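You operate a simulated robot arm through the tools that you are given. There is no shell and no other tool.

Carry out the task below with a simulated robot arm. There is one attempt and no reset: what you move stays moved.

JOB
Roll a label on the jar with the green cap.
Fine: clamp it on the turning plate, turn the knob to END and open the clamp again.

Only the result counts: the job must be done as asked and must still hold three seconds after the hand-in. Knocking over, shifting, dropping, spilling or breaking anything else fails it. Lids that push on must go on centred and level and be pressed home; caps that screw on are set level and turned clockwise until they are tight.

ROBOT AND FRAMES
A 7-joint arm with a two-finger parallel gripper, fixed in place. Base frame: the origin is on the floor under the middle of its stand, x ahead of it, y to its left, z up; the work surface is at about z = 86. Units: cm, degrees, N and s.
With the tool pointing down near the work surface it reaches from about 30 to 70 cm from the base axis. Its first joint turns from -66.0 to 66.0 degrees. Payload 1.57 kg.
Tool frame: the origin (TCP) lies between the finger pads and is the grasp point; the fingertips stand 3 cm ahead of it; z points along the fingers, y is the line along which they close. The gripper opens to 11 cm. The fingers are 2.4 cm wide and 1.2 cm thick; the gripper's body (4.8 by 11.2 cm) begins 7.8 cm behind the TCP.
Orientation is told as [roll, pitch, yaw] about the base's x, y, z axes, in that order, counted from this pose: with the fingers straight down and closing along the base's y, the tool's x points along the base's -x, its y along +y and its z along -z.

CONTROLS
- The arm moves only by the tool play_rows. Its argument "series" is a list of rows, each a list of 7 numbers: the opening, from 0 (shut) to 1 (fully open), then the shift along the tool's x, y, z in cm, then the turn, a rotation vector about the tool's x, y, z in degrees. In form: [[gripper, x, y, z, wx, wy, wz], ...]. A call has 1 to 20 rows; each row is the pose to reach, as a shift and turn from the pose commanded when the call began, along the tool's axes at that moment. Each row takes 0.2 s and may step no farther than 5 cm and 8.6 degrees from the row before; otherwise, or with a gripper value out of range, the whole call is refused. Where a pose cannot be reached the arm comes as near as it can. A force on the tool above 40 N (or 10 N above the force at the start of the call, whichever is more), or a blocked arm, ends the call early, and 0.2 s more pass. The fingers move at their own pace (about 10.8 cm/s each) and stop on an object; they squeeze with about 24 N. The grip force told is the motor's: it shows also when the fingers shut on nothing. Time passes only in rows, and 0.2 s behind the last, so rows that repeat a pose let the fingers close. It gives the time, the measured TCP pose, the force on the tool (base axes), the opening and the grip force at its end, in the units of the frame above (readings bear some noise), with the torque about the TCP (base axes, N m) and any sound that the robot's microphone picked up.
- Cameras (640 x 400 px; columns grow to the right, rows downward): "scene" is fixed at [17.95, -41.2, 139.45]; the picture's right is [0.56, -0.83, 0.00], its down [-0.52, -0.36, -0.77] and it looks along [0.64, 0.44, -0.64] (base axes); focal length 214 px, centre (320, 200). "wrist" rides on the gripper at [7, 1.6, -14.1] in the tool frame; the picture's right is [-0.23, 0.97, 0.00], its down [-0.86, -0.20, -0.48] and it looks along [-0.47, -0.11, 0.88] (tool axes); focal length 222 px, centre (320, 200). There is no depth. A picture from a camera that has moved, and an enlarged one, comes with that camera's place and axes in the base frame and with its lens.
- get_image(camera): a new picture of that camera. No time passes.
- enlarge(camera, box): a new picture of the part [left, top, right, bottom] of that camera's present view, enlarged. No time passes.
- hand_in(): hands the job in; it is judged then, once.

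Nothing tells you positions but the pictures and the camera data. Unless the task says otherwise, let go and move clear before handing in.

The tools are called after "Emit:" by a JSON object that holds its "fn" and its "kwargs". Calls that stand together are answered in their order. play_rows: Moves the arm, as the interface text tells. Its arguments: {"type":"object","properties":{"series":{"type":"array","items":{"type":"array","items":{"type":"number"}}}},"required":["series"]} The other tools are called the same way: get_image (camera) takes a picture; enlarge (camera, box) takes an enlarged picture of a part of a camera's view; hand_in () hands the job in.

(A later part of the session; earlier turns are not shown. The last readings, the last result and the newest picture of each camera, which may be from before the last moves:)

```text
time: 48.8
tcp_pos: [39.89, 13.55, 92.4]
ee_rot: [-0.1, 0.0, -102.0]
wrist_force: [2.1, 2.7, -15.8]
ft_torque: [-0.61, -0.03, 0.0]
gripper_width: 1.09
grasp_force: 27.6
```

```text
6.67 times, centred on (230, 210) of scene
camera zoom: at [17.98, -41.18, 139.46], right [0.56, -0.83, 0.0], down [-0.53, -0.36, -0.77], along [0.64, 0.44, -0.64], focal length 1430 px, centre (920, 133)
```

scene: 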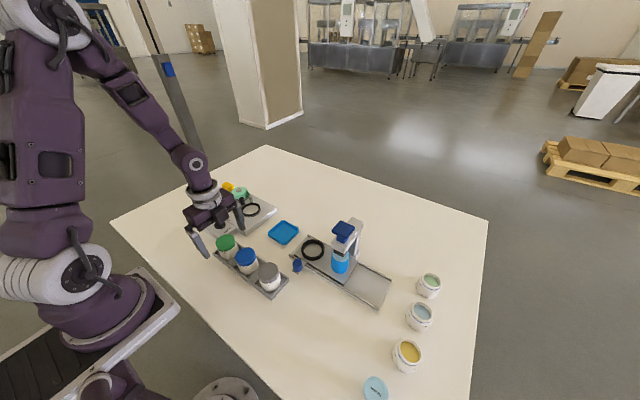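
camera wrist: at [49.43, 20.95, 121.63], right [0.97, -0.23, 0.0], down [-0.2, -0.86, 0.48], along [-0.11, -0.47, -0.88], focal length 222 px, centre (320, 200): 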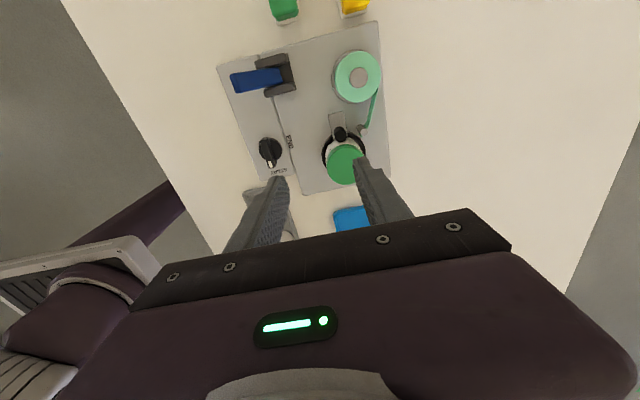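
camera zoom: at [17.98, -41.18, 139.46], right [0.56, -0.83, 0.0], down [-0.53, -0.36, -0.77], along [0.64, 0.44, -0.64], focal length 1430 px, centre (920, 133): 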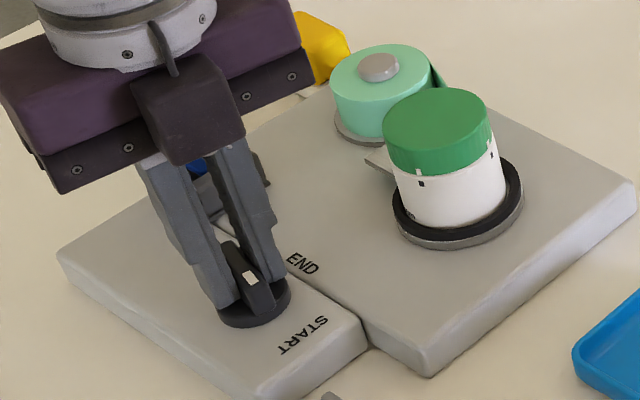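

Clockwise works: the knob turned 12° with low torque and the jar turned with it (its mark moved). The knob must go 270° clockwise round to END, so I'll release, rise, re-grip 180° further round, and continue.

Emit:
{"fn": "play_rows", "kwargs": {"series": [[0.1, 0, 0, 0, 0, 0, 0], [0.2, 0, 0, 0, 0, 0, 0], [0.3, 0, 0, 0, 0, 0, 0], [0.3, 0, 0, -1.5, 0, 0, 0], [0.3, 0, 0, -3, 0, 0, 0], [0.3, 0, 0, -3, 0, 0, -8], [0.3, 0, 0, -3, 0, 0, -16], [0.3, 0, 0, -3, 0, 0, -24], [0.3, 0, 0, -3, 0, 0, -32], [0.3, 0, 0, -3, 0, 0, -40], [0.3, 0, 0, -3, 0, 0, -48], [0.3, 0, 0, -3, 0, 0, -56], [0.3, 0, 0, -3, 0, 0, -64], [0.3, 0, 0, -3, 0, 0, -72], [0.3, 0, 0, -3, 0, 0, -80], [0.3, 0, 0, -3, 0, 0, -88], [0.3, 0, 0, -3, 0, 0, -96], [0.3, 0, 0, -3, 0, 0, -102], [0.3, 0, 0, -3, 0, 0, -102]]}}

Emit:
{"fn": "enlarge", "kwargs": {"camera": "scene", "box": [190, 180, 270, 240]}}

Emit:
{"fn": "enlarge", "kwargs": {"camera": "wrist", "box": [230, 80, 410, 220]}}

```text
time: 52.8
tcp_pos: [40.0, 13.54, 95.57]
ee_rot: [0.0, 0.0, 0.2]
wrist_force: [0.0, -0.1, 0.2]
ft_torque: [0.04, -0.02, 0.01]
gripper_width: 3.32
grasp_force: 0.0
```

```text
6.67 times, centred on (230, 210) of scene
camera zoom: at [17.95, -41.2, 139.45], right [0.56, -0.83, 0.0], down [-0.52, -0.36, -0.77], along [0.64, 0.44, -0.64], focal length 1430 px, centre (920, 133)
```

zoom: 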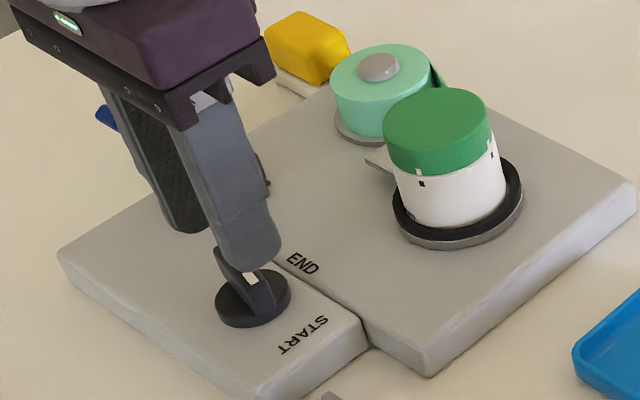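

```text
2.86 times, centred on (320, 150) of wrist
camera zoom: at [33.11, 15.18, 109.69], right [0.23, 0.97, 0.0], down [0.86, -0.2, 0.48], along [0.47, -0.11, -0.88], focal length 635 px, centre (320, 343)
```

zoom: 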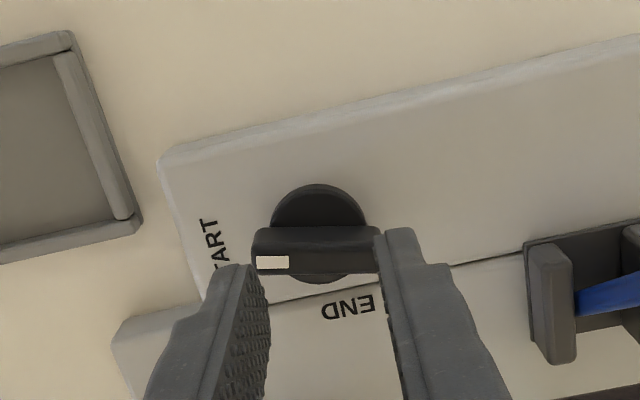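

The knob holds its place. I'll finish the re-orientation to yaw +78 and check before lowering.

Emit:
{"fn": "play_rows", "kwargs": {"series": [[0.3, 0, 0, 0, 0, 0, -8], [0.3, 0, 0, 0, 0, 0, -16], [0.3, 0, 0, 0, 0, 0, -24], [0.3, 0, 0, 0, 0, 0, -32], [0.3, 0, 0, 0, 0, 0, -40], [0.3, 0, 0, 0, 0, 0, -48], [0.3, 0, 0, 0, 0, 0, -56], [0.3, 0, 0, 0, 0, 0, -64], [0.3, 0, 0, 0, 0, 0, -72], [0.3, 0, 0, 0, 0, 0, -78], [0.3, 0, 0, 0, 0, 0, -78]]}}

Emit:
{"fn": "enlarge", "kwargs": {"camera": "wrist", "box": [230, 80, 410, 220]}}

```text
time: 55.2
tcp_pos: [40.01, 13.6, 95.49]
ee_rot: [0.0, 0.0, 78.1]
wrist_force: [-0.7, -0.3, 0.0]
ft_torque: [0.0, -0.02, 0.01]
gripper_width: 3.28
grasp_force: 0.1
```

```text
2.86 times, centred on (320, 150) of wrist
camera zoom: at [37.05, 7.07, 109.61], right [-0.91, 0.42, 0.0], down [0.37, 0.8, 0.48], along [0.2, 0.43, -0.88], focal length 635 px, centre (320, 343)
```

zoom: 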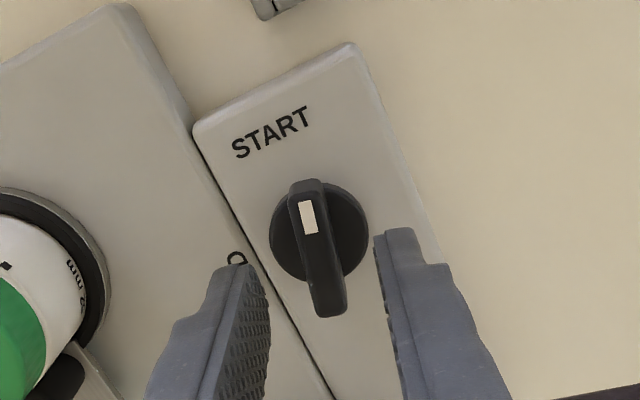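

Knob and fingers line up. I'll lower and grip again.

Emit:
{"fn": "play_rows", "kwargs": {"series": [[0.3, 0, 0, 1.5, 0, 0, 0], [0.3, 0, 0, 2.9, 0, 0, 0], [0.3, 0, 0, 2.9, 0, 0, 0], [0.17, 0, 0, 2.9, 0, 0, 0], [0.1, 0, 0, 2.9, 0, 0, 0], [0.06, 0, 0, 2.9, 0, 0, 0], [0.03, 0, 0, 2.9, 0, 0, 0], [0.03, 0, 0, 2.9, 0, 0, 0]]}}

Emit:
{"fn": "enlarge", "kwargs": {"camera": "wrist", "box": [230, 80, 410, 220]}}

```text
time: 57.0
tcp_pos: [40.1, 13.69, 92.48]
ee_rot: [0.0, 0.0, 77.9]
wrist_force: [-1.8, 0.5, -4.2]
ft_torque: [0.21, -0.02, -0.01]
gripper_width: 1.1
grasp_force: 29.0
```

```text
2.86 times, centred on (320, 150) of wrist
camera zoom: at [37.09, 7.18, 106.66], right [-0.91, 0.42, 0.0], down [0.37, 0.8, 0.48], along [0.2, 0.43, -0.88], focal length 635 px, centre (320, 343)
```

zoom: 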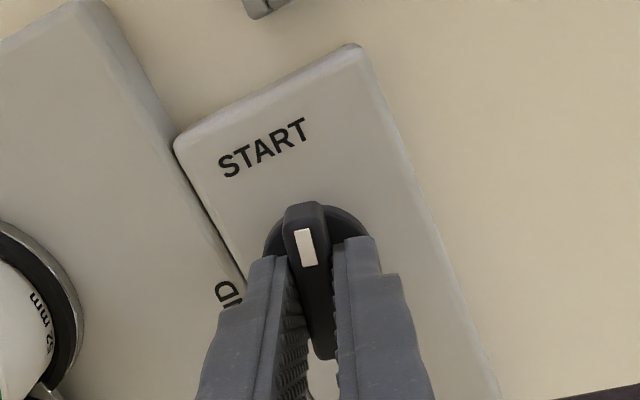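

The bar is gripped again. I'll turn it clockwise 48° first and check the load and the jar.

Emit:
{"fn": "play_rows", "kwargs": {"series": [[0.03, 0, 0, 0, 0, 0, 6], [0.03, 0, 0, 0, 0, 0, 12], [0.03, 0, 0, 0, 0, 0, 18], [0.03, 0, 0, 0, 0, 0, 24], [0.03, 0, 0, 0, 0, 0, 30], [0.03, 0, 0, 0, 0, 0, 36], [0.03, 0, 0, 0, 0, 0, 42], [0.03, 0, 0, 0, 0, 0, 48]]}}

Emit:
{"fn": "enlarge", "kwargs": {"camera": "scene", "box": [190, 180, 270, 240]}}

Emit:
{"fn": "enlarge", "kwargs": {"camera": "wrist", "box": [230, 80, 410, 220]}}

```text
time: 58.8
tcp_pos: [40.27, 13.73, 92.61]
ee_rot: [0.0, -0.1, 29.8]
wrist_force: [12.8, -1.0, 21.0]
ft_torque: [-0.23, 0.18, 0.07]
gripper_width: 1.11
grasp_force: 28.4
```

```text
6.67 times, centred on (230, 210) of scene
camera zoom: at [17.96, -41.21, 139.45], right [0.56, -0.83, 0.0], down [-0.53, -0.36, -0.77], along [0.64, 0.44, -0.64], focal length 1430 px, centre (920, 133)
```

zoom: 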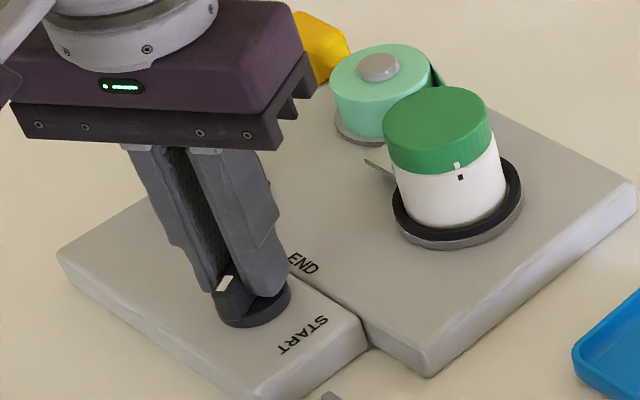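

```text
2.86 times, centred on (320, 150) of wrist
camera zoom: at [33.33, 11.51, 106.67], right [-0.29, 0.96, 0.0], down [0.84, 0.25, 0.48], along [0.46, 0.14, -0.88], focal length 635 px, centre (320, 343)
```

zoom: 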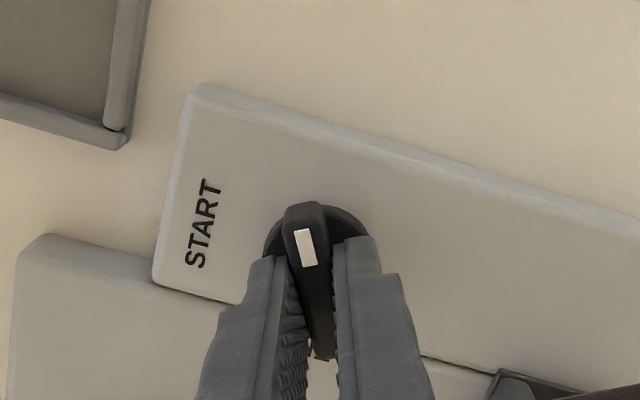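

The knob and jar turn together smoothly; a 13 N side load and 21 N vertical load have built up, so I'll ease the position slightly (+x, up) and continue clockwise.

Emit:
{"fn": "play_rows", "kwargs": {"series": [[0.03, -0.09, -0.05, -0.14, 0, 0, 0], [0.03, -0.09, -0.05, -0.14, 0, 0, 6], [0.03, -0.09, -0.05, -0.14, 0, 0, 12], [0.03, -0.09, -0.05, -0.14, 0, 0, 18], [0.03, -0.09, -0.05, -0.14, 0, 0, 24], [0.03, -0.09, -0.05, -0.14, 0, 0, 30], [0.03, -0.09, -0.05, -0.14, 0, 0, 36]]}}

Emit:
{"fn": "enlarge", "kwargs": {"camera": "scene", "box": [190, 180, 270, 240]}}

```text
time: 60.4
tcp_pos: [40.07, 13.42, 92.74]
ee_rot: [-0.2, 0.3, -6.2]
wrist_force: [1.1, -23.1, -26.4]
ft_torque: [-0.36, -0.31, 0.12]
gripper_width: 1.08
grasp_force: 28.6
```

```text
6.67 times, centred on (230, 210) of scene
camera zoom: at [17.99, -41.25, 139.43], right [0.56, -0.83, 0.0], down [-0.53, -0.36, -0.77], along [0.64, 0.44, -0.64], focal length 1430 px, centre (920, 133)
```

zoom: 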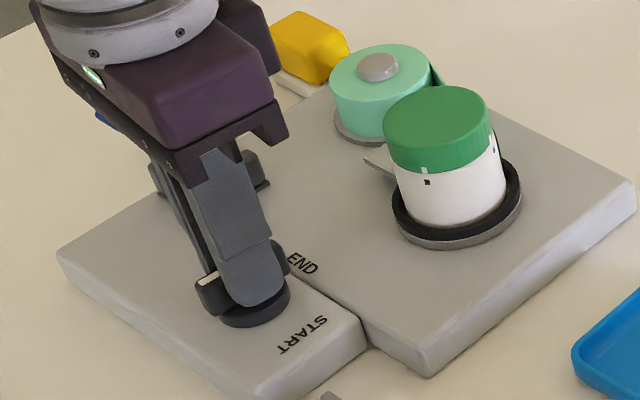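

The side force is now about 23 N toward −y and 26 N down, so my last trim was a bit too much. I'll correct by −0.15 in y and 0.12 down, then continue.

Emit:
{"fn": "play_rows", "kwargs": {"series": [[0.03, -0.02, -0.08, 0.06, 0, 0, 0], [0.03, -0.02, -0.15, 0.12, 0, 0, 0], [0.03, -0.02, -0.15, 0.12, 0, 0, 0]]}}

```text
time: 61.2
tcp_pos: [40.0, 13.56, 92.77]
ee_rot: [0.1, -0.2, -5.9]
wrist_force: [-4.6, -11.9, 12.1]
ft_torque: [-0.27, 0.94, 0.02]
gripper_width: 1.09
grasp_force: 29.0
```

Emit:
{"fn": "play_rows", "kwargs": {"series": [[0.03, 0.03, -0.08, -0.05, 0, 0, 0], [0.03, 0.03, -0.08, -0.05, 0, 0, 6], [0.03, 0.03, -0.08, -0.05, 0, 0, 12], [0.03, 0.03, -0.08, -0.05, 0, 0, 18], [0.03, 0.03, -0.08, -0.05, 0, 0, 24], [0.03, 0.03, -0.08, -0.05, 0, 0, 30]]}}

Emit:
{"fn": "enlarge", "kwargs": {"camera": "scene", "box": [190, 180, 270, 240]}}

```text
time: 62.6
tcp_pos: [40.04, 13.47, 92.67]
ee_rot: [0.2, 0.0, -36.1]
wrist_force: [6.6, 16.8, -10.8]
ft_torque: [-0.16, -0.79, 0.02]
gripper_width: 1.11
grasp_force: 28.7
```

```text
6.67 times, centred on (230, 210) of scene
camera zoom: at [17.98, -41.15, 139.47], right [0.56, -0.83, 0.0], down [-0.53, -0.36, -0.77], along [0.64, 0.44, -0.64], focal length 1430 px, centre (920, 133)
```

zoom: 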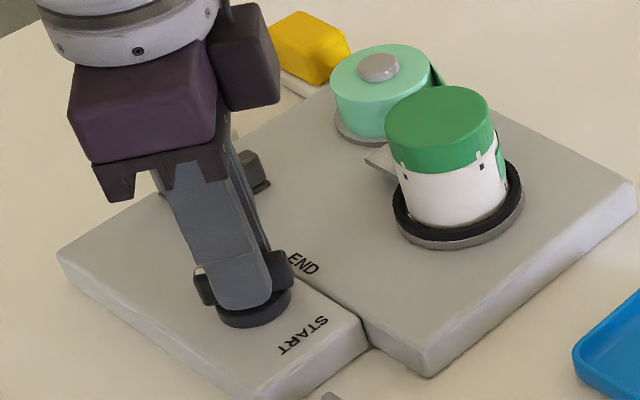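

The label is starting to appear on the jar. I'll trim +0.1 in y and keep turning clockwise.

Emit:
{"fn": "play_rows", "kwargs": {"series": [[0.03, 0.03, 0.1, 0.05, 0, 0, 0], [0.03, 0.03, 0.1, 0.05, 0, 0, 6], [0.03, 0.03, 0.1, 0.05, 0, 0, 12], [0.03, 0.03, 0.1, 0.05, 0, 0, 18], [0.03, 0.03, 0.1, 0.05, 0, 0, 24], [0.03, 0.03, 0.1, 0.05, 0, 0, 30]]}}

Emit:
{"fn": "enlarge", "kwargs": {"camera": "scene", "box": [190, 180, 270, 240]}}

```text
time: 64.0
tcp_pos: [39.98, 13.33, 92.68]
ee_rot: [-0.2, 0.0, -66.1]
wrist_force: [-6.1, 2.6, 17.2]
ft_torque: [-0.14, -0.1, 0.04]
gripper_width: 1.12
grasp_force: 28.3
```

```text
6.67 times, centred on (230, 210) of scene
camera zoom: at [17.92, -41.2, 139.46], right [0.56, -0.83, 0.0], down [-0.52, -0.36, -0.77], along [0.64, 0.44, -0.64], focal length 1430 px, centre (920, 133)
```

zoom: 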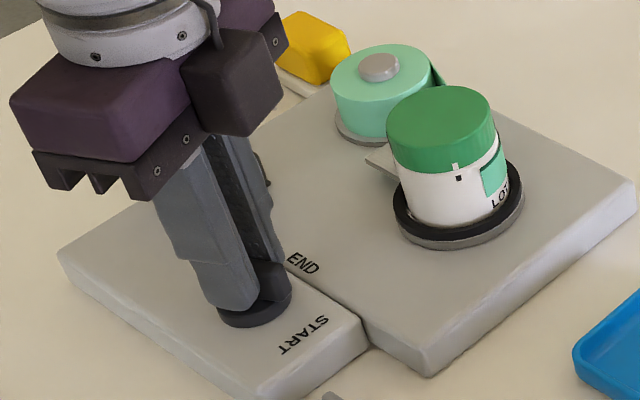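

Emit:
{"fn": "play_rows", "kwargs": {"series": [[0.03, 0.02, -0.04, -0.07, 0, 0, 0], [0.03, 0.02, -0.04, -0.07, 0, 0, 6], [0.03, 0.02, -0.04, -0.07, 0, 0, 12], [0.03, 0.02, -0.04, -0.07, 0, 0, 18], [0.03, 0.02, -0.04, -0.07, 0, 0, 24], [0.03, 0.02, -0.04, -0.07, 0, 0, 30], [0.03, 0.02, -0.04, -0.07, 0, 0, 36]]}}

Emit:
{"fn": "enlarge", "kwargs": {"camera": "scene", "box": [190, 180, 270, 240]}}

Emit:
{"fn": "enlarge", "kwargs": {"camera": "wrist", "box": [230, 80, 410, 220]}}

```text
time: 65.6
tcp_pos: [40.02, 13.4, 92.64]
ee_rot: [-0.2, 0.0, -102.1]
wrist_force: [-4.4, -4.4, -27.2]
ft_torque: [-0.21, -0.17, 0.01]
gripper_width: 1.1
grasp_force: 28.9
```

```text
6.67 times, centred on (230, 210) of scene
camera zoom: at [17.97, -41.2, 139.45], right [0.56, -0.83, 0.0], down [-0.53, -0.36, -0.77], along [0.64, 0.44, -0.64], focal length 1430 px, centre (920, 133)
```

zoom: 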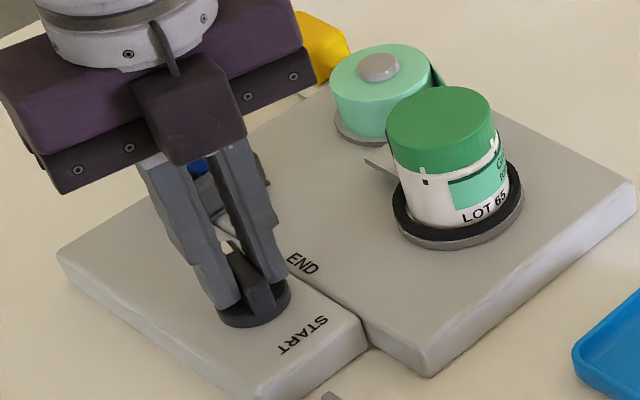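

```text
2.86 times, centred on (320, 150) of wrist
camera zoom: at [43.17, 19.91, 106.75], right [0.9, -0.43, 0.0], down [-0.37, -0.79, 0.48], along [-0.21, -0.43, -0.88], focal length 635 px, centre (320, 343)
```

zoom: 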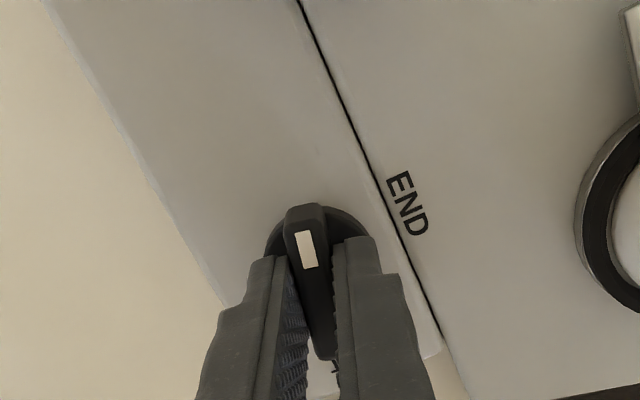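

192° done and the label is going on well. 78° remain, so I'll release, rise, swing back to yaw +78 and re-grip for the last part.

Emit:
{"fn": "play_rows", "kwargs": {"series": [[0.1, 0, 0, 0, 0, 0, 0], [0.2, 0, 0, 0, 0, 0, 0], [0.3, 0, 0, 0, 0, 0, 0], [0.3, 0, 0, -1.5, 0, 0, 0], [0.3, 0, 0, -3, 0, 0, 0], [0.3, 0, 0, -3, 0, 0, -8], [0.3, 0, 0, -3, 0, 0, -16], [0.3, 0, 0, -3, 0, 0, -24], [0.3, 0, 0, -3, 0, 0, -32], [0.3, 0, 0, -3, 0, 0, -40], [0.3, 0, 0, -3, 0, 0, -48], [0.3, 0, 0, -3, 0, 0, -56], [0.3, 0, 0, -3, 0, 0, -64], [0.3, 0, 0, -3, 0, 0, -72], [0.3, 0, 0, -3, 0, 0, -80], [0.3, 0, 0, -3, 0, 0, -88], [0.3, 0, 0, -3, 0, 0, -96], [0.3, 0, 0, -3, 0, 0, -102], [0.3, 0, 0, -3, 0, 0, -102]]}}

Emit:
{"fn": "play_rows", "kwargs": {"series": [[0.3, 0, 0, 0, 0, 0, -8], [0.3, 0, 0, 0, 0, 0, -16], [0.3, 0, 0, 0, 0, 0, -24], [0.3, 0, 0, 0, 0, 0, -32], [0.3, 0, 0, 0, 0, 0, -40], [0.3, 0, 0, 0, 0, 0, -48], [0.3, 0, 0, 0, 0, 0, -56], [0.3, 0, 0, 0, 0, 0, -64], [0.3, 0, 0, 0, 0, 0, -72], [0.3, 0, 0, 0, 0, 0, -78], [0.3, 0, 0, 0, 0, 0, -78]]}}

Emit:
{"fn": "enlarge", "kwargs": {"camera": "wrist", "box": [230, 80, 410, 220]}}

Emit:
{"fn": "enlarge", "kwargs": {"camera": "scene", "box": [190, 180, 270, 240]}}

```text
time: 69.6
tcp_pos: [40.15, 13.55, 95.68]
ee_rot: [-0.1, 0.0, 0.0]
wrist_force: [0.2, 0.5, 0.5]
ft_torque: [-0.04, 0.0, 0.03]
gripper_width: 3.29
grasp_force: 0.0
```

```text
time: 72.0
tcp_pos: [40.13, 13.44, 95.57]
ee_rot: [0.0, -0.1, 78.1]
wrist_force: [0.6, 1.0, 0.1]
ft_torque: [-0.02, 0.05, 0.03]
gripper_width: 3.29
grasp_force: 0.1
```

```text
2.86 times, centred on (320, 150) of wrist
camera zoom: at [37.12, 7.02, 109.74], right [-0.91, 0.42, 0.0], down [0.37, 0.8, 0.48], along [0.2, 0.43, -0.88], focal length 635 px, centre (320, 343)
```

zoom: 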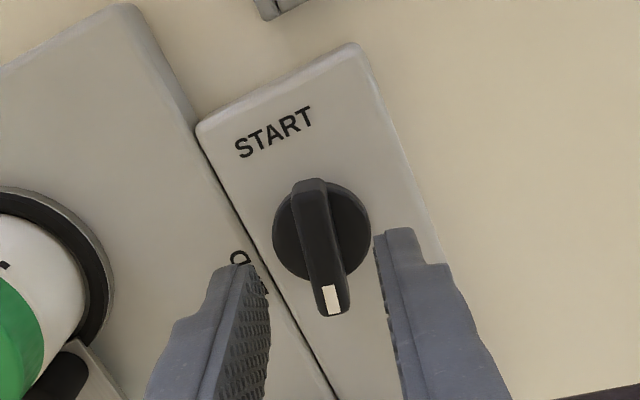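

```text
6.67 times, centred on (230, 210) of scene
camera zoom: at [17.95, -41.2, 139.45], right [0.56, -0.83, 0.0], down [-0.52, -0.36, -0.77], along [0.64, 0.44, -0.64], focal length 1430 px, centre (920, 133)
```

zoom: 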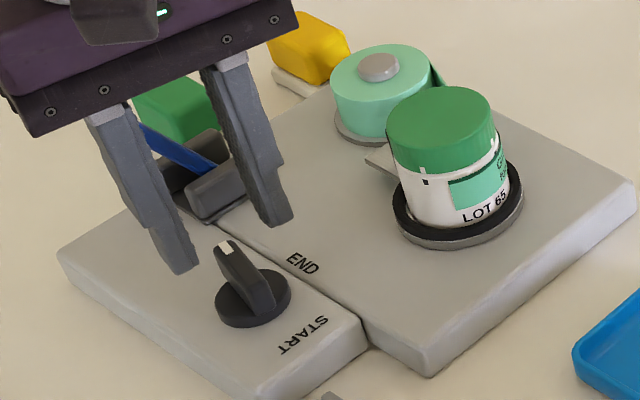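

The knob now points 12° past +y and lines up with the fingers. I'll lower, grip, and turn on toward END.

Emit:
{"fn": "play_rows", "kwargs": {"series": [[0.3, 0, 0, 1.5, 0, 0, 0], [0.3, 0, 0, 2.9, 0, 0, 0], [0.3, 0, 0, 2.9, 0, 0, 0], [0.17, 0, 0, 2.9, 0, 0, 0], [0.1, 0, 0, 2.9, 0, 0, 0], [0.06, 0, 0, 2.9, 0, 0, 0], [0.03, 0, 0, 2.9, 0, 0, 0], [0.03, 0, 0, 2.9, 0, 0, 0]]}}

```text
time: 73.8
tcp_pos: [40.09, 13.53, 92.79]
ee_rot: [0.0, 0.0, 78.0]
wrist_force: [-5.2, 1.8, -2.3]
ft_torque: [0.08, 0.07, 0.02]
gripper_width: 1.11
grasp_force: 28.3
```

Emit:
{"fn": "play_rows", "kwargs": {"series": [[0.03, 0, 0, 0, 0, 0, 6], [0.03, 0, 0, 0, 0, 0, 12], [0.03, 0, 0, 0, 0, 0, 18], [0.03, 0, 0, 0, 0, 0, 24], [0.03, 0, 0, 0, 0, 0, 30], [0.03, 0, 0, 0, 0, 0, 36]]}}

```text
time: 75.2
tcp_pos: [40.16, 13.45, 92.84]
ee_rot: [0.0, -0.1, 41.9]
wrist_force: [8.5, 6.7, -18.9]
ft_torque: [0.53, -0.59, 0.03]
gripper_width: 1.08
grasp_force: 29.0
```

Emit:
{"fn": "play_rows", "kwargs": {"series": [[0.03, -0.07, 0, 0.08, 0, 0, 0], [0.03, -0.07, 0, 0.08, 0, 0, 6], [0.03, -0.07, 0, 0.08, 0, 0, 12], [0.03, -0.07, 0, 0.08, 0, 0, 18], [0.03, -0.07, 0, 0.08, 0, 0, 24], [0.03, -0.07, 0, 0.08, 0, 0, 30]]}}

Emit:
{"fn": "enlarge", "kwargs": {"camera": "scene", "box": [190, 180, 270, 240]}}

Emit:
{"fn": "enlarge", "kwargs": {"camera": "wrist", "box": [230, 80, 410, 220]}}

```text
time: 76.6
tcp_pos: [40.01, 13.54, 92.79]
ee_rot: [-0.2, 0.0, 11.8]
wrist_force: [-7.6, 3.4, 8.5]
ft_torque: [0.23, -0.4, -0.01]
gripper_width: 1.1
grasp_force: 28.6
```

```text
6.67 times, centred on (230, 210) of scene
camera zoom: at [17.92, -41.2, 139.46], right [0.56, -0.83, 0.0], down [-0.52, -0.36, -0.77], along [0.64, 0.44, -0.64], focal length 1430 px, centre (920, 133)
```

zoom: 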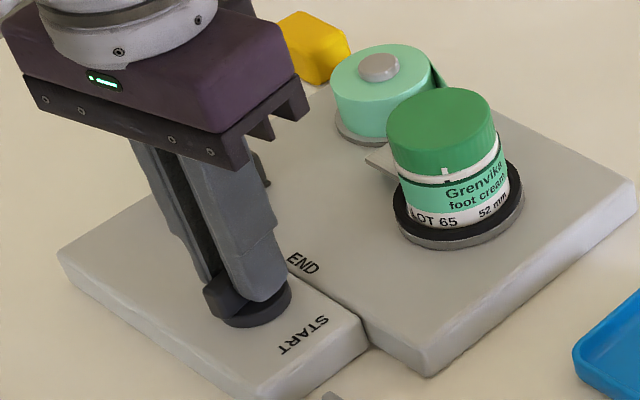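

```text
2.86 times, centred on (320, 150) of wrist
camera zoom: at [32.99, 13.69, 106.87], right [0.02, 1.0, 0.0], down [0.88, -0.02, 0.48], along [0.48, -0.01, -0.88], focal length 635 px, centre (320, 343)
```

zoom: 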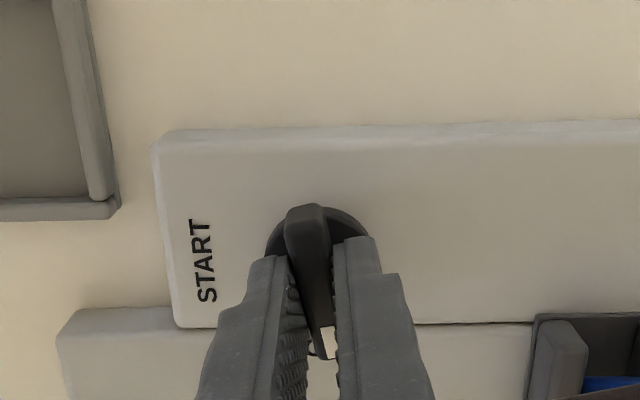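

The label is almost complete. I'll turn the last 12° slowly to END and check for the stop.

Emit:
{"fn": "play_rows", "kwargs": {"series": [[0.03, 0, 0, -0.03, 0, 0, 3], [0.03, 0, 0, -0.03, 0, 0, 6], [0.03, 0, 0, -0.03, 0, 0, 9], [0.03, 0, 0, -0.03, 0, 0, 12], [0.03, 0, 0, -0.03, 0, 0, 12]]}}

Emit:
{"fn": "enlarge", "kwargs": {"camera": "wrist", "box": [230, 80, 410, 220]}}

Emit:
{"fn": "enlarge", "kwargs": {"camera": "scene", "box": [190, 180, 270, 240]}}

```text
time: 77.8
tcp_pos: [40.19, 13.44, 92.76]
ee_rot: [0.0, 0.0, -0.1]
wrist_force: [-17.9, 7.6, 20.9]
ft_torque: [0.14, 0.48, 0.05]
gripper_width: 1.12
grasp_force: 28.9
```

```text
2.86 times, centred on (320, 150) of wrist
camera zoom: at [33.19, 15.13, 106.84], right [0.23, 0.97, 0.0], down [0.86, -0.2, 0.48], along [0.47, -0.11, -0.88], focal length 635 px, centre (320, 343)
```

zoom: 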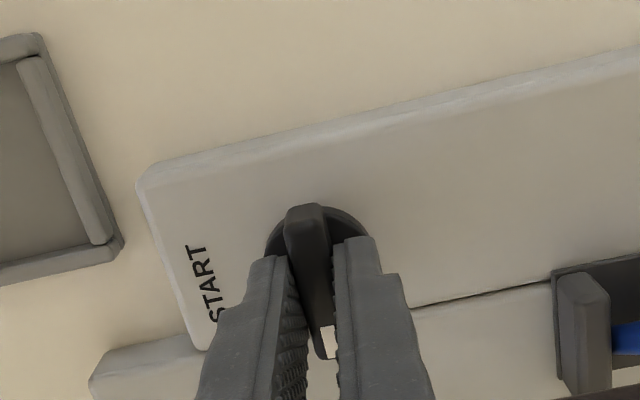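

```text
6.67 times, centred on (230, 210) of scene
camera zoom: at [17.88, -41.19, 139.47], right [0.56, -0.83, 0.0], down [-0.52, -0.36, -0.77], along [0.64, 0.44, -0.64], focal length 1430 px, centre (920, 133)
```

zoom: 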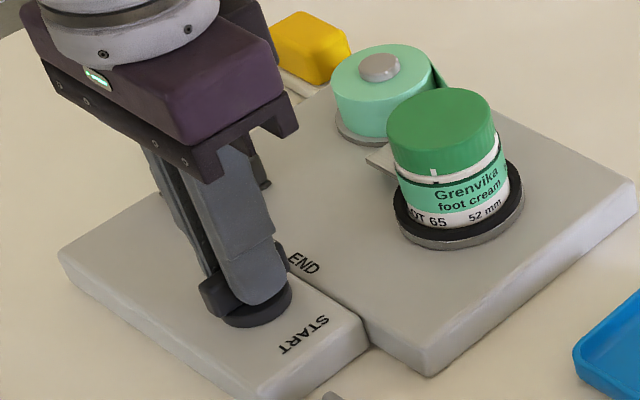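

The pointer faces END (+x) and there is no stop felt yet. I'll ease the loads and nudge a few degrees more to feel for the end stop.

Emit:
{"fn": "play_rows", "kwargs": {"series": [[0.03, 0.08, 0.03, -0.08, 0, 0, 0], [0.03, 0.08, 0.03, -0.08, 0, 0, 2], [0.03, 0.08, 0.03, -0.08, 0, 0, 4], [0.03, 0.08, 0.03, -0.08, 0, 0, 4]]}}

```text
time: 78.8
tcp_pos: [40.09, 13.52, 92.71]
ee_rot: [0.1, -0.1, -4.0]
wrist_force: [-5.4, 2.6, -27.9]
ft_torque: [0.27, 0.09, 0.75]
gripper_width: 1.22
grasp_force: 29.5
```

The torque rose to 0.75 Nm and the fingers were spread slightly, so the knob is at its END stop. I'll release and rise.

Emit:
{"fn": "play_rows", "kwargs": {"series": [[0.03, 0, 0, 0, 0, 0, -2], [0.1, 0, 0, 0, 0, 0, -2], [0.2, 0, 0, 0, 0, 0, -2], [0.3, 0, 0, 0, 0, 0, -2], [0.3, 0, 0, -1.5, 0, 0, -2], [0.3, 0, 0, -4, 0, 0, -2], [0.3, 0, 0, -7, 0, 0, -2], [0.3, 0, 0, -10, 0, 0, -2], [0.3, 0, 0, -10, 0, 0, -2]]}}

Emit:
{"fn": "enlarge", "kwargs": {"camera": "wrist", "box": [210, 60, 410, 220]}}

Emit:
{"fn": "enlarge", "kwargs": {"camera": "scene", "box": [190, 180, 270, 240]}}

```text
time: 80.8
tcp_pos: [40.09, 13.65, 102.97]
ee_rot: [-0.1, 0.0, -2.0]
wrist_force: [0.1, -0.6, -0.3]
ft_torque: [0.03, 0.0, -0.02]
gripper_width: 3.3
grasp_force: 0.0
```

```text
2.50 times, centred on (310, 140) of wrist
camera zoom: at [33.26, 15.53, 117.03], right [0.26, 0.97, 0.0], down [0.85, -0.23, 0.48], along [0.46, -0.13, -0.88], focal length 555 px, centre (345, 350)
```

zoom: 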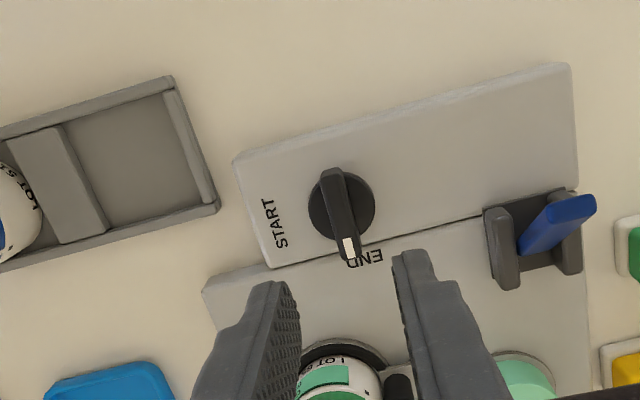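

```text
6.67 times, centred on (230, 210) of scene
camera zoom: at [17.95, -41.2, 139.45], right [0.56, -0.83, 0.0], down [-0.52, -0.36, -0.77], along [0.64, 0.44, -0.64], focal length 1430 px, centre (920, 133)
```

zoom: 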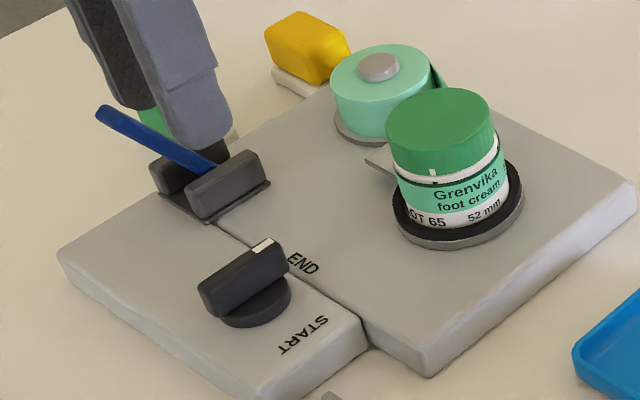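

The knob points to END and the label "Grenvika foot cream" is on the jar. Now I'll open the clamp: with the fingers shut as a stick, I go to the −x side of the lever (about x = 37.8, y = 22.4) and lower beside it.

Emit:
{"fn": "play_rows", "kwargs": {"series": [[0.2, 0.6, 2, 0, 0, 0, -2], [0.1, 1.2, 4.5, 0, 0, 0, -2], [0, 1.8, 7, 0, 0, 0, -2], [0, 2.5, 8.7, 0, 0, 0, -2], [0, 2.5, 8.7, 2, 0, 0, -2], [0, 2.5, 8.7, 4, 0, 0, -2], [0, 2.5, 8.7, 4, 0, 0, -2]]}}

Emit:
{"fn": "enlarge", "kwargs": {"camera": "wrist", "box": [230, 80, 430, 220]}}

Emit:
{"fn": "enlarge", "kwargs": {"camera": "scene", "box": [180, 165, 270, 235]}}

```text
time: 82.4
tcp_pos: [37.81, 22.16, 98.69]
ee_rot: [0.0, 0.0, 0.0]
wrist_force: [0.0, -0.1, -1.2]
ft_torque: [0.02, 0.0, 0.05]
gripper_width: 0.0
grasp_force: 21.7
```

```text
2.86 times, centred on (330, 150) of wrist
camera zoom: at [30.95, 23.77, 112.82], right [0.23, 0.97, 0.0], down [0.86, -0.2, 0.48], along [0.47, -0.11, -0.88], focal length 635 px, centre (291, 343)
```

zoom: 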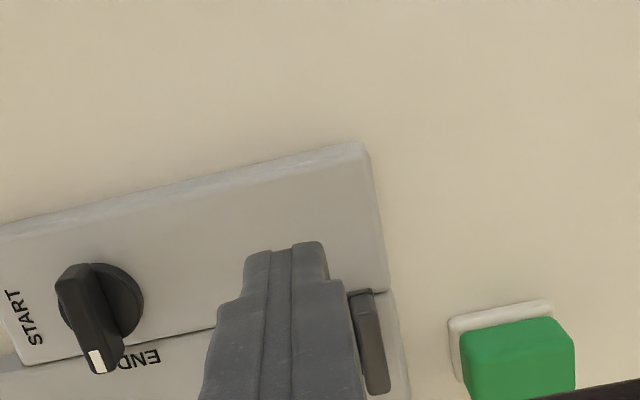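

```text
5.71 times, centred on (225, 200) of scene
camera zoom: at [17.95, -41.2, 139.45], right [0.56, -0.83, 0.0], down [-0.52, -0.36, -0.77], along [0.64, 0.44, -0.64], focal length 1226 px, centre (863, 200)
```

zoom: 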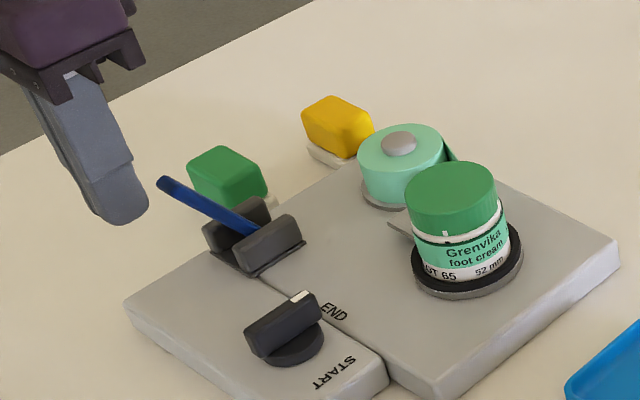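

The stick is about 1 cm on the −x side of the lever tip. I'll lower to z ≈ 95.8 and push toward +x.

Emit:
{"fn": "play_rows", "kwargs": {"series": [[0, 0.2, 0.2, 1.5, 0, 0, 0], [0, 0.2, 0.2, 2.9, 0, 0, 0], [0, 0.2, 0.2, 2.9, 0, 0, 0], [0, -0.4, 0.2, 2.9, 0, 0, 0], [0, -1.0, 0.2, 2.9, 0, 0, 0], [0, -1.5, 0.2, 2.9, 0, 0, 0], [0, -2.0, 0.2, 2.9, 0, 0, 0]]}}

Emit:
{"fn": "enlarge", "kwargs": {"camera": "scene", "box": [180, 165, 270, 235]}}

```text
time: 84.0
tcp_pos: [39.72, 22.68, 95.9]
ee_rot: [-0.1, 0.0, 0.0]
wrist_force: [-0.1, 0.1, 1.0]
ft_torque: [-0.04, 0.01, -0.02]
gripper_width: 0.0
grasp_force: 21.2
```

```text
5.71 times, centred on (225, 200) of scene
camera zoom: at [17.95, -41.2, 139.46], right [0.56, -0.83, 0.0], down [-0.52, -0.36, -0.77], along [0.64, 0.44, -0.64], focal length 1226 px, centre (863, 200)
```

zoom: 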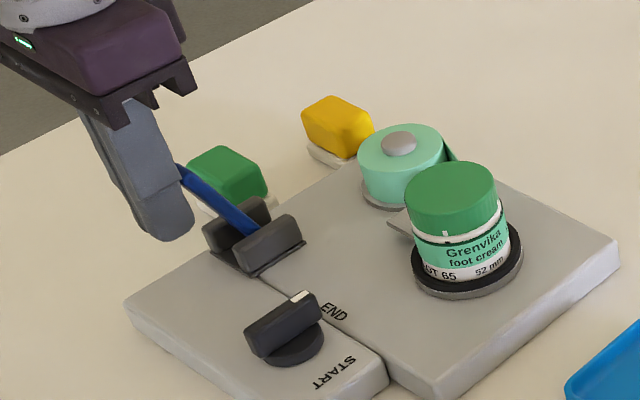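

The lever is following. I'll keep pushing +x.

Emit:
{"fn": "play_rows", "kwargs": {"series": [[0, -0.5, 0, 0, 0, 0, 0], [0, -1.0, 0, 0, 0, 0, 0], [0, -1.5, 0, 0, 0, 0, 0], [0, -2.0, 0, 0, 0, 0, 0], [0, -2.5, 0, 0, 0, 0, 0], [0, -3.0, 0, 0, 0, 0, 0]]}}

Emit:
{"fn": "enlarge", "kwargs": {"camera": "scene", "box": [180, 165, 270, 235]}}

Emit:
{"fn": "enlarge", "kwargs": {"camera": "wrist", "box": [230, 80, 430, 220]}}

```text
time: 85.1
tcp_pos: [42.36, 22.59, 96.1]
ee_rot: [0.3, -0.5, 0.0]
wrist_force: [-0.1, -2.6, 10.3]
ft_torque: [0.01, -0.15, -0.03]
gripper_width: 0.0
grasp_force: 21.3
stopped in row 5: the force on the tool passed its limit at 42 N (the readings are from after the stop); the commanded pose is now the measured one
```

```text
5.71 times, centred on (225, 200) of scene
camera zoom: at [17.94, -41.21, 139.45], right [0.56, -0.83, 0.0], down [-0.52, -0.36, -0.77], along [0.64, 0.44, -0.64], focal length 1226 px, centre (863, 200)
```

zoom: 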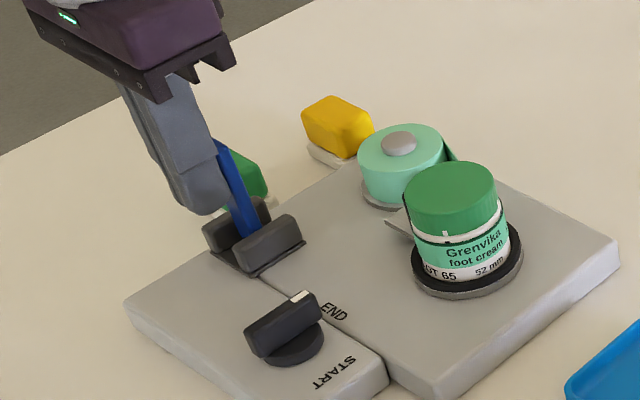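

```text
2.86 times, centred on (330, 150) of wrist
camera zoom: at [35.27, 24.17, 110.2], right [0.23, 0.97, 0.01], down [0.85, -0.2, 0.48], along [0.47, -0.1, -0.88], focal length 635 px, centre (291, 343)
```

zoom: 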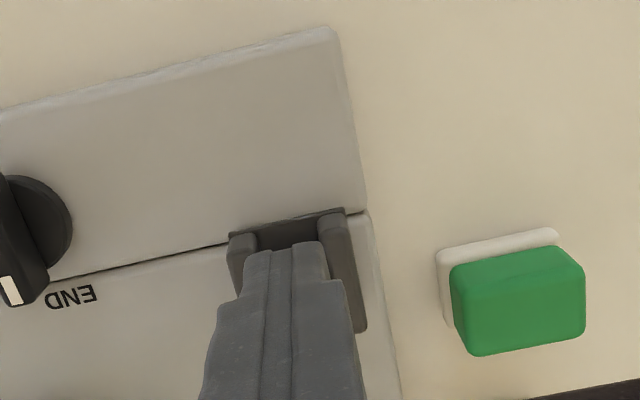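

The push stopped at 42 N with the lever roughly upright; forces are small again now. I'll look closely at what blocked it before going on.

Emit:
{"fn": "enlarge", "kwargs": {"camera": "scene", "box": [205, 180, 235, 210]}}

Emit:
{"fn": "enlarge", "kwargs": {"camera": "scene", "box": [235, 190, 265, 220]}}

Emit:
{"fn": "get_image", "kwargs": {"camera": "wrist"}}

```text
13.33 times, centred on (220, 195) of scene
camera zoom: at [17.94, -41.21, 139.45], right [0.56, -0.83, 0.0], down [-0.52, -0.36, -0.77], along [0.64, 0.44, -0.64], focal length 2860 px, centre (1653, 267)
```

zoom: 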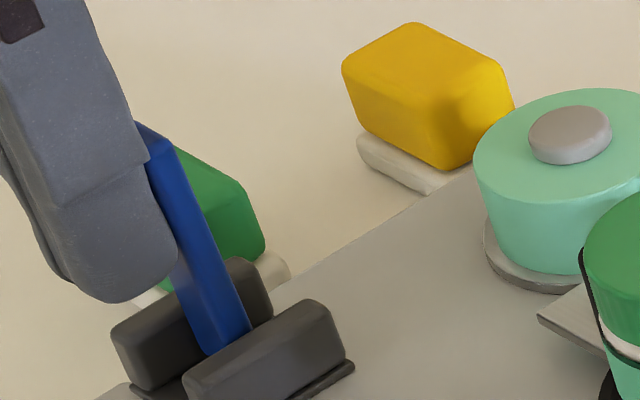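

```text
13.33 times, centred on (250, 205) of scene
camera zoom: at [17.94, -41.21, 139.45], right [0.56, -0.83, 0.0], down [-0.52, -0.36, -0.77], along [0.64, 0.44, -0.64], focal length 2860 px, centre (1253, 133)
```

zoom: 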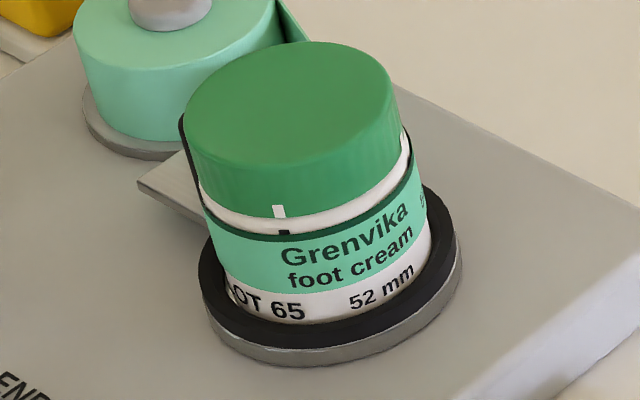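

```text
taken
camera wrist: at [35.27, 24.17, 110.2], right [0.23, 0.97, 0.01], down [0.85, -0.2, 0.48], along [0.47, -0.1, -0.88], focal length 222 px, centre (320, 200)
```

wrist: 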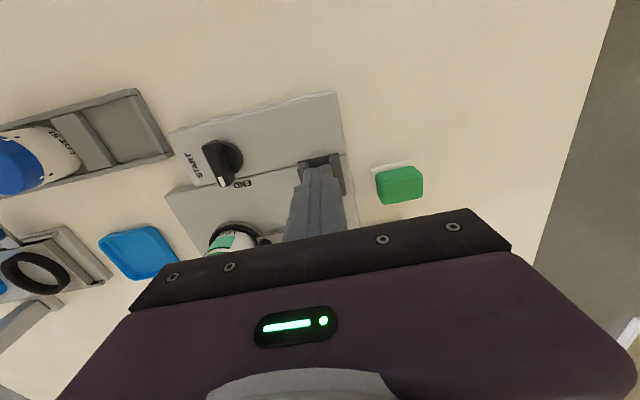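

Emit:
{"fn": "play_rows", "kwargs": {"series": [[0, 0, 0, 0, 0, 0, 0]]}}

Emit:
{"fn": "enlarge", "kwargs": {"camera": "wrist", "box": [270, 130, 370, 240]}}

Emit:
{"fn": "enlarge", "kwargs": {"camera": "scene", "box": [195, 165, 235, 215]}}

```text
time: 85.5
tcp_pos: [42.18, 22.65, 96.14]
ee_rot: [0.3, -0.4, 0.1]
wrist_force: [-1.4, -4.3, 15.3]
ft_torque: [0.01, -0.24, -0.06]
gripper_width: 0.0
grasp_force: 21.4
```

```text
3.64 times, centred on (320, 185) of wrist
camera zoom: at [35.24, 24.17, 110.19], right [0.23, 0.97, 0.01], down [0.85, -0.2, 0.48], along [0.47, -0.1, -0.88], focal length 808 px, centre (320, 254)
```

zoom: 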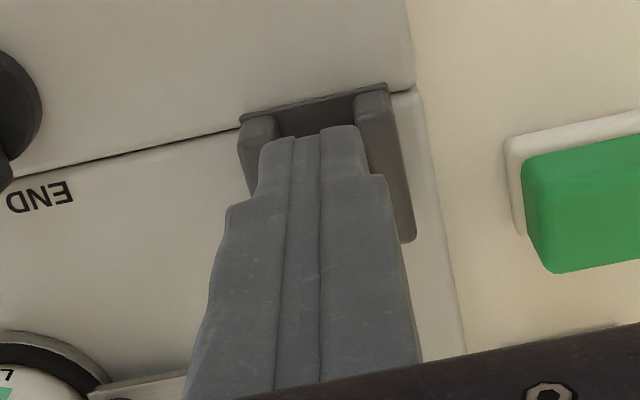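

```text
8.00 times, centred on (215, 190) of scene
camera zoom: at [17.93, -41.22, 139.45], right [0.56, -0.83, 0.0], down [-0.52, -0.36, -0.77], along [0.64, 0.44, -0.64], focal length 1716 px, centre (1160, 280)
```

zoom: 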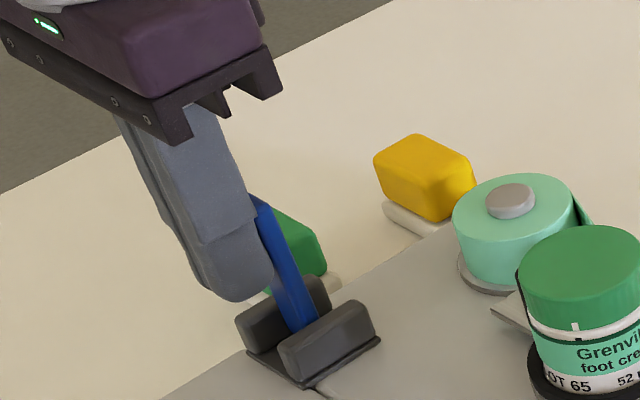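

There is an upward 15 N contact near the +y cheek of the bracket, so the fingertip is probably riding on it (my y was 0.2 cm too far over and low). I'll back off, rise and look.

Emit:
{"fn": "play_rows", "kwargs": {"series": [[0, 0.2, -0.1, -0.3, 0, 0, 0], [0, 0.6, -0.2, -0.8, 0, 0, 0], [0, 1.5, -0.3, -2.0, 0, 0, 0], [0, 3, -0.3, -4.0, 0, 0, 0], [0, 3, -0.3, -6.0, 0, 0, 0], [0, 3, -0.3, -6.0, 0, 0, 0]]}}

Emit:
{"fn": "enlarge", "kwargs": {"camera": "scene", "box": [190, 170, 280, 235]}}

Emit:
{"fn": "enlarge", "kwargs": {"camera": "wrist", "box": [250, 100, 390, 220]}}

```text
time: 86.9
tcp_pos: [39.26, 22.18, 102.27]
ee_rot: [0.2, -0.4, 0.1]
wrist_force: [1.5, 0.1, -0.5]
ft_torque: [0.0, -0.01, 0.01]
gripper_width: 0.03
grasp_force: 21.6
```

```text
6.15 times, centred on (235, 202) of scene
camera zoom: at [17.95, -41.2, 139.45], right [0.56, -0.83, 0.0], down [-0.52, -0.36, -0.77], along [0.64, 0.44, -0.64], focal length 1320 px, centre (843, 185)
```

zoom: 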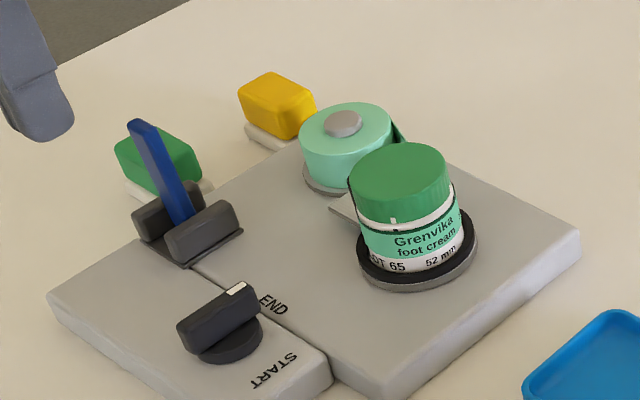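

```text
3.33 times, centred on (320, 160) of wrist
camera zoom: at [32.3, 23.73, 116.36], right [0.23, 0.97, 0.01], down [0.85, -0.2, 0.48], along [0.47, -0.1, -0.88], focal length 740 px, centre (320, 333)
```

zoom: 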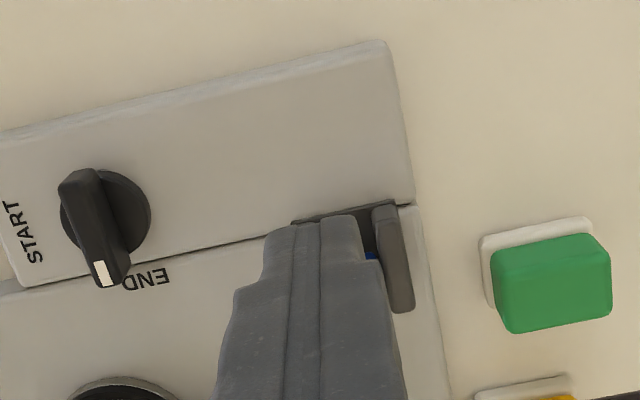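

The lever stayed upright and nothing shifted. The numbers fit the lever's top having caught under a ledge on the outside of the finger (upward force, contact at TCP height), so I'll push again with the tool 1.4 cm higher, using only the lower part of the fingers.

Emit:
{"fn": "play_rows", "kwargs": {"series": [[0, 0, 0.1, -0.5, 0.2, 0.4, 0], [0, 0, 0.1, 2, 0.2, 0.4, 0], [0, 0, 0.1, 4, 0.2, 0.4, 0], [0, 0, 0.1, 4.9, 0.2, 0.4, 0], [0, -1, 0.1, 4.9, 0.2, 0.4, 0], [0, -2, 0.1, 4.9, 0.2, 0.4, 0], [0, -2.6, 0.1, 4.9, 0.2, 0.4, 0], [0, -3.0, 0.1, 4.9, 0.2, 0.4, 0], [0, -3.4, 0.1, 4.9, 0.2, 0.4, 0]]}}

Emit:
{"fn": "enlarge", "kwargs": {"camera": "scene", "box": [190, 170, 280, 235]}}

```text
time: 88.9
tcp_pos: [42.67, 22.43, 97.1]
ee_rot: [0.0, 0.2, 0.1]
wrist_force: [0.0, 0.0, 0.5]
ft_torque: [0.0, -0.01, -0.01]
gripper_width: 0.0
grasp_force: 21.6
```

```text
6.15 times, centred on (235, 202) of scene
camera zoom: at [17.95, -41.2, 139.45], right [0.56, -0.83, 0.0], down [-0.52, -0.36, -0.77], along [0.64, 0.44, -0.64], focal length 1320 px, centre (843, 185)
```

zoom: 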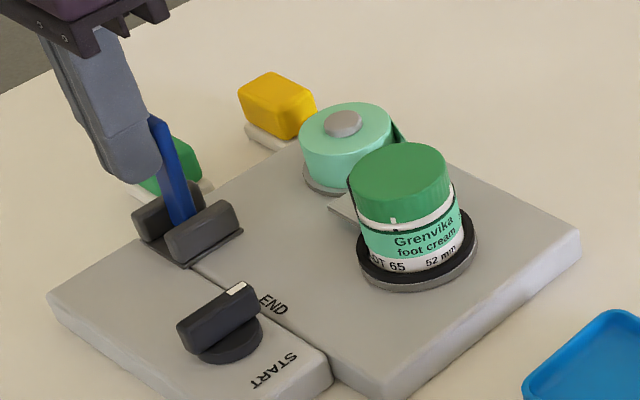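

The lever follows freely now. Continuing +x.

Emit:
{"fn": "play_rows", "kwargs": {"series": [[0, -0.4, 0, 0, 0, 0, 0], [0, -0.8, 0, 0, 0, 0, 0], [0, -1.2, 0, 0, 0, 0, 0], [0, -1.6, 0, 0, 0, 0, 0], [0, -2.0, 0, 0, 0, 0, 0]]}}

Emit:
{"fn": "enlarge", "kwargs": {"camera": "scene", "box": [190, 170, 280, 235]}}

```text
time: 90.1
tcp_pos: [44.6, 22.44, 97.23]
ee_rot: [0.0, 0.1, 0.1]
wrist_force: [-0.8, -0.6, 0.0]
ft_torque: [0.01, -0.02, 0.01]
gripper_width: 0.02
grasp_force: 20.8
```

```text
6.15 times, centred on (235, 202) of scene
camera zoom: at [17.95, -41.2, 139.45], right [0.56, -0.83, 0.0], down [-0.52, -0.36, -0.77], along [0.64, 0.44, -0.64], focal length 1320 px, centre (843, 185)
```

zoom: 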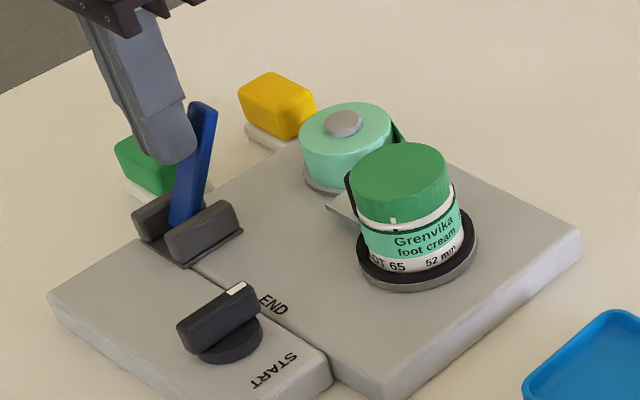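

The lever tip is back at its original open position in the picture. I'll push slightly further to confirm the stop.

Emit:
{"fn": "play_rows", "kwargs": {"series": [[0, -0.2, 0, 0, 0, 0, 0], [0, -0.4, 0, 0, 0, 0, 0]]}}

Emit:
{"fn": "enlarge", "kwargs": {"camera": "scene", "box": [190, 170, 280, 235]}}

```text
time: 90.7
tcp_pos: [44.84, 22.46, 97.19]
ee_rot: [-0.2, 0.2, 0.1]
wrist_force: [-21.4, -7.7, 16.2]
ft_torque: [-0.19, 0.43, -0.14]
gripper_width: 0.0
grasp_force: 21.2
```

```text
6.15 times, centred on (235, 202) of scene
camera zoom: at [17.87, -41.23, 139.45], right [0.56, -0.83, 0.0], down [-0.52, -0.36, -0.77], along [0.64, 0.44, -0.64], focal length 1320 px, centre (843, 185)
```

zoom: 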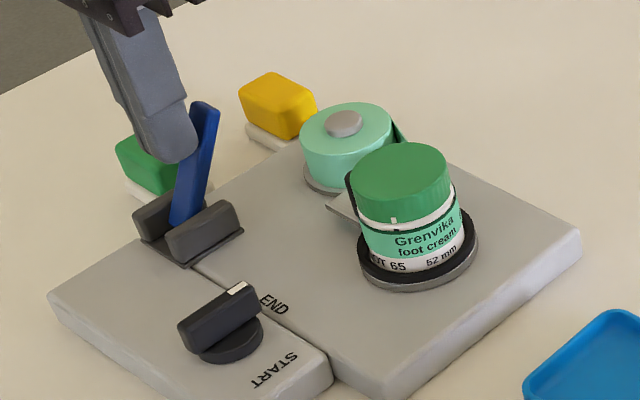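

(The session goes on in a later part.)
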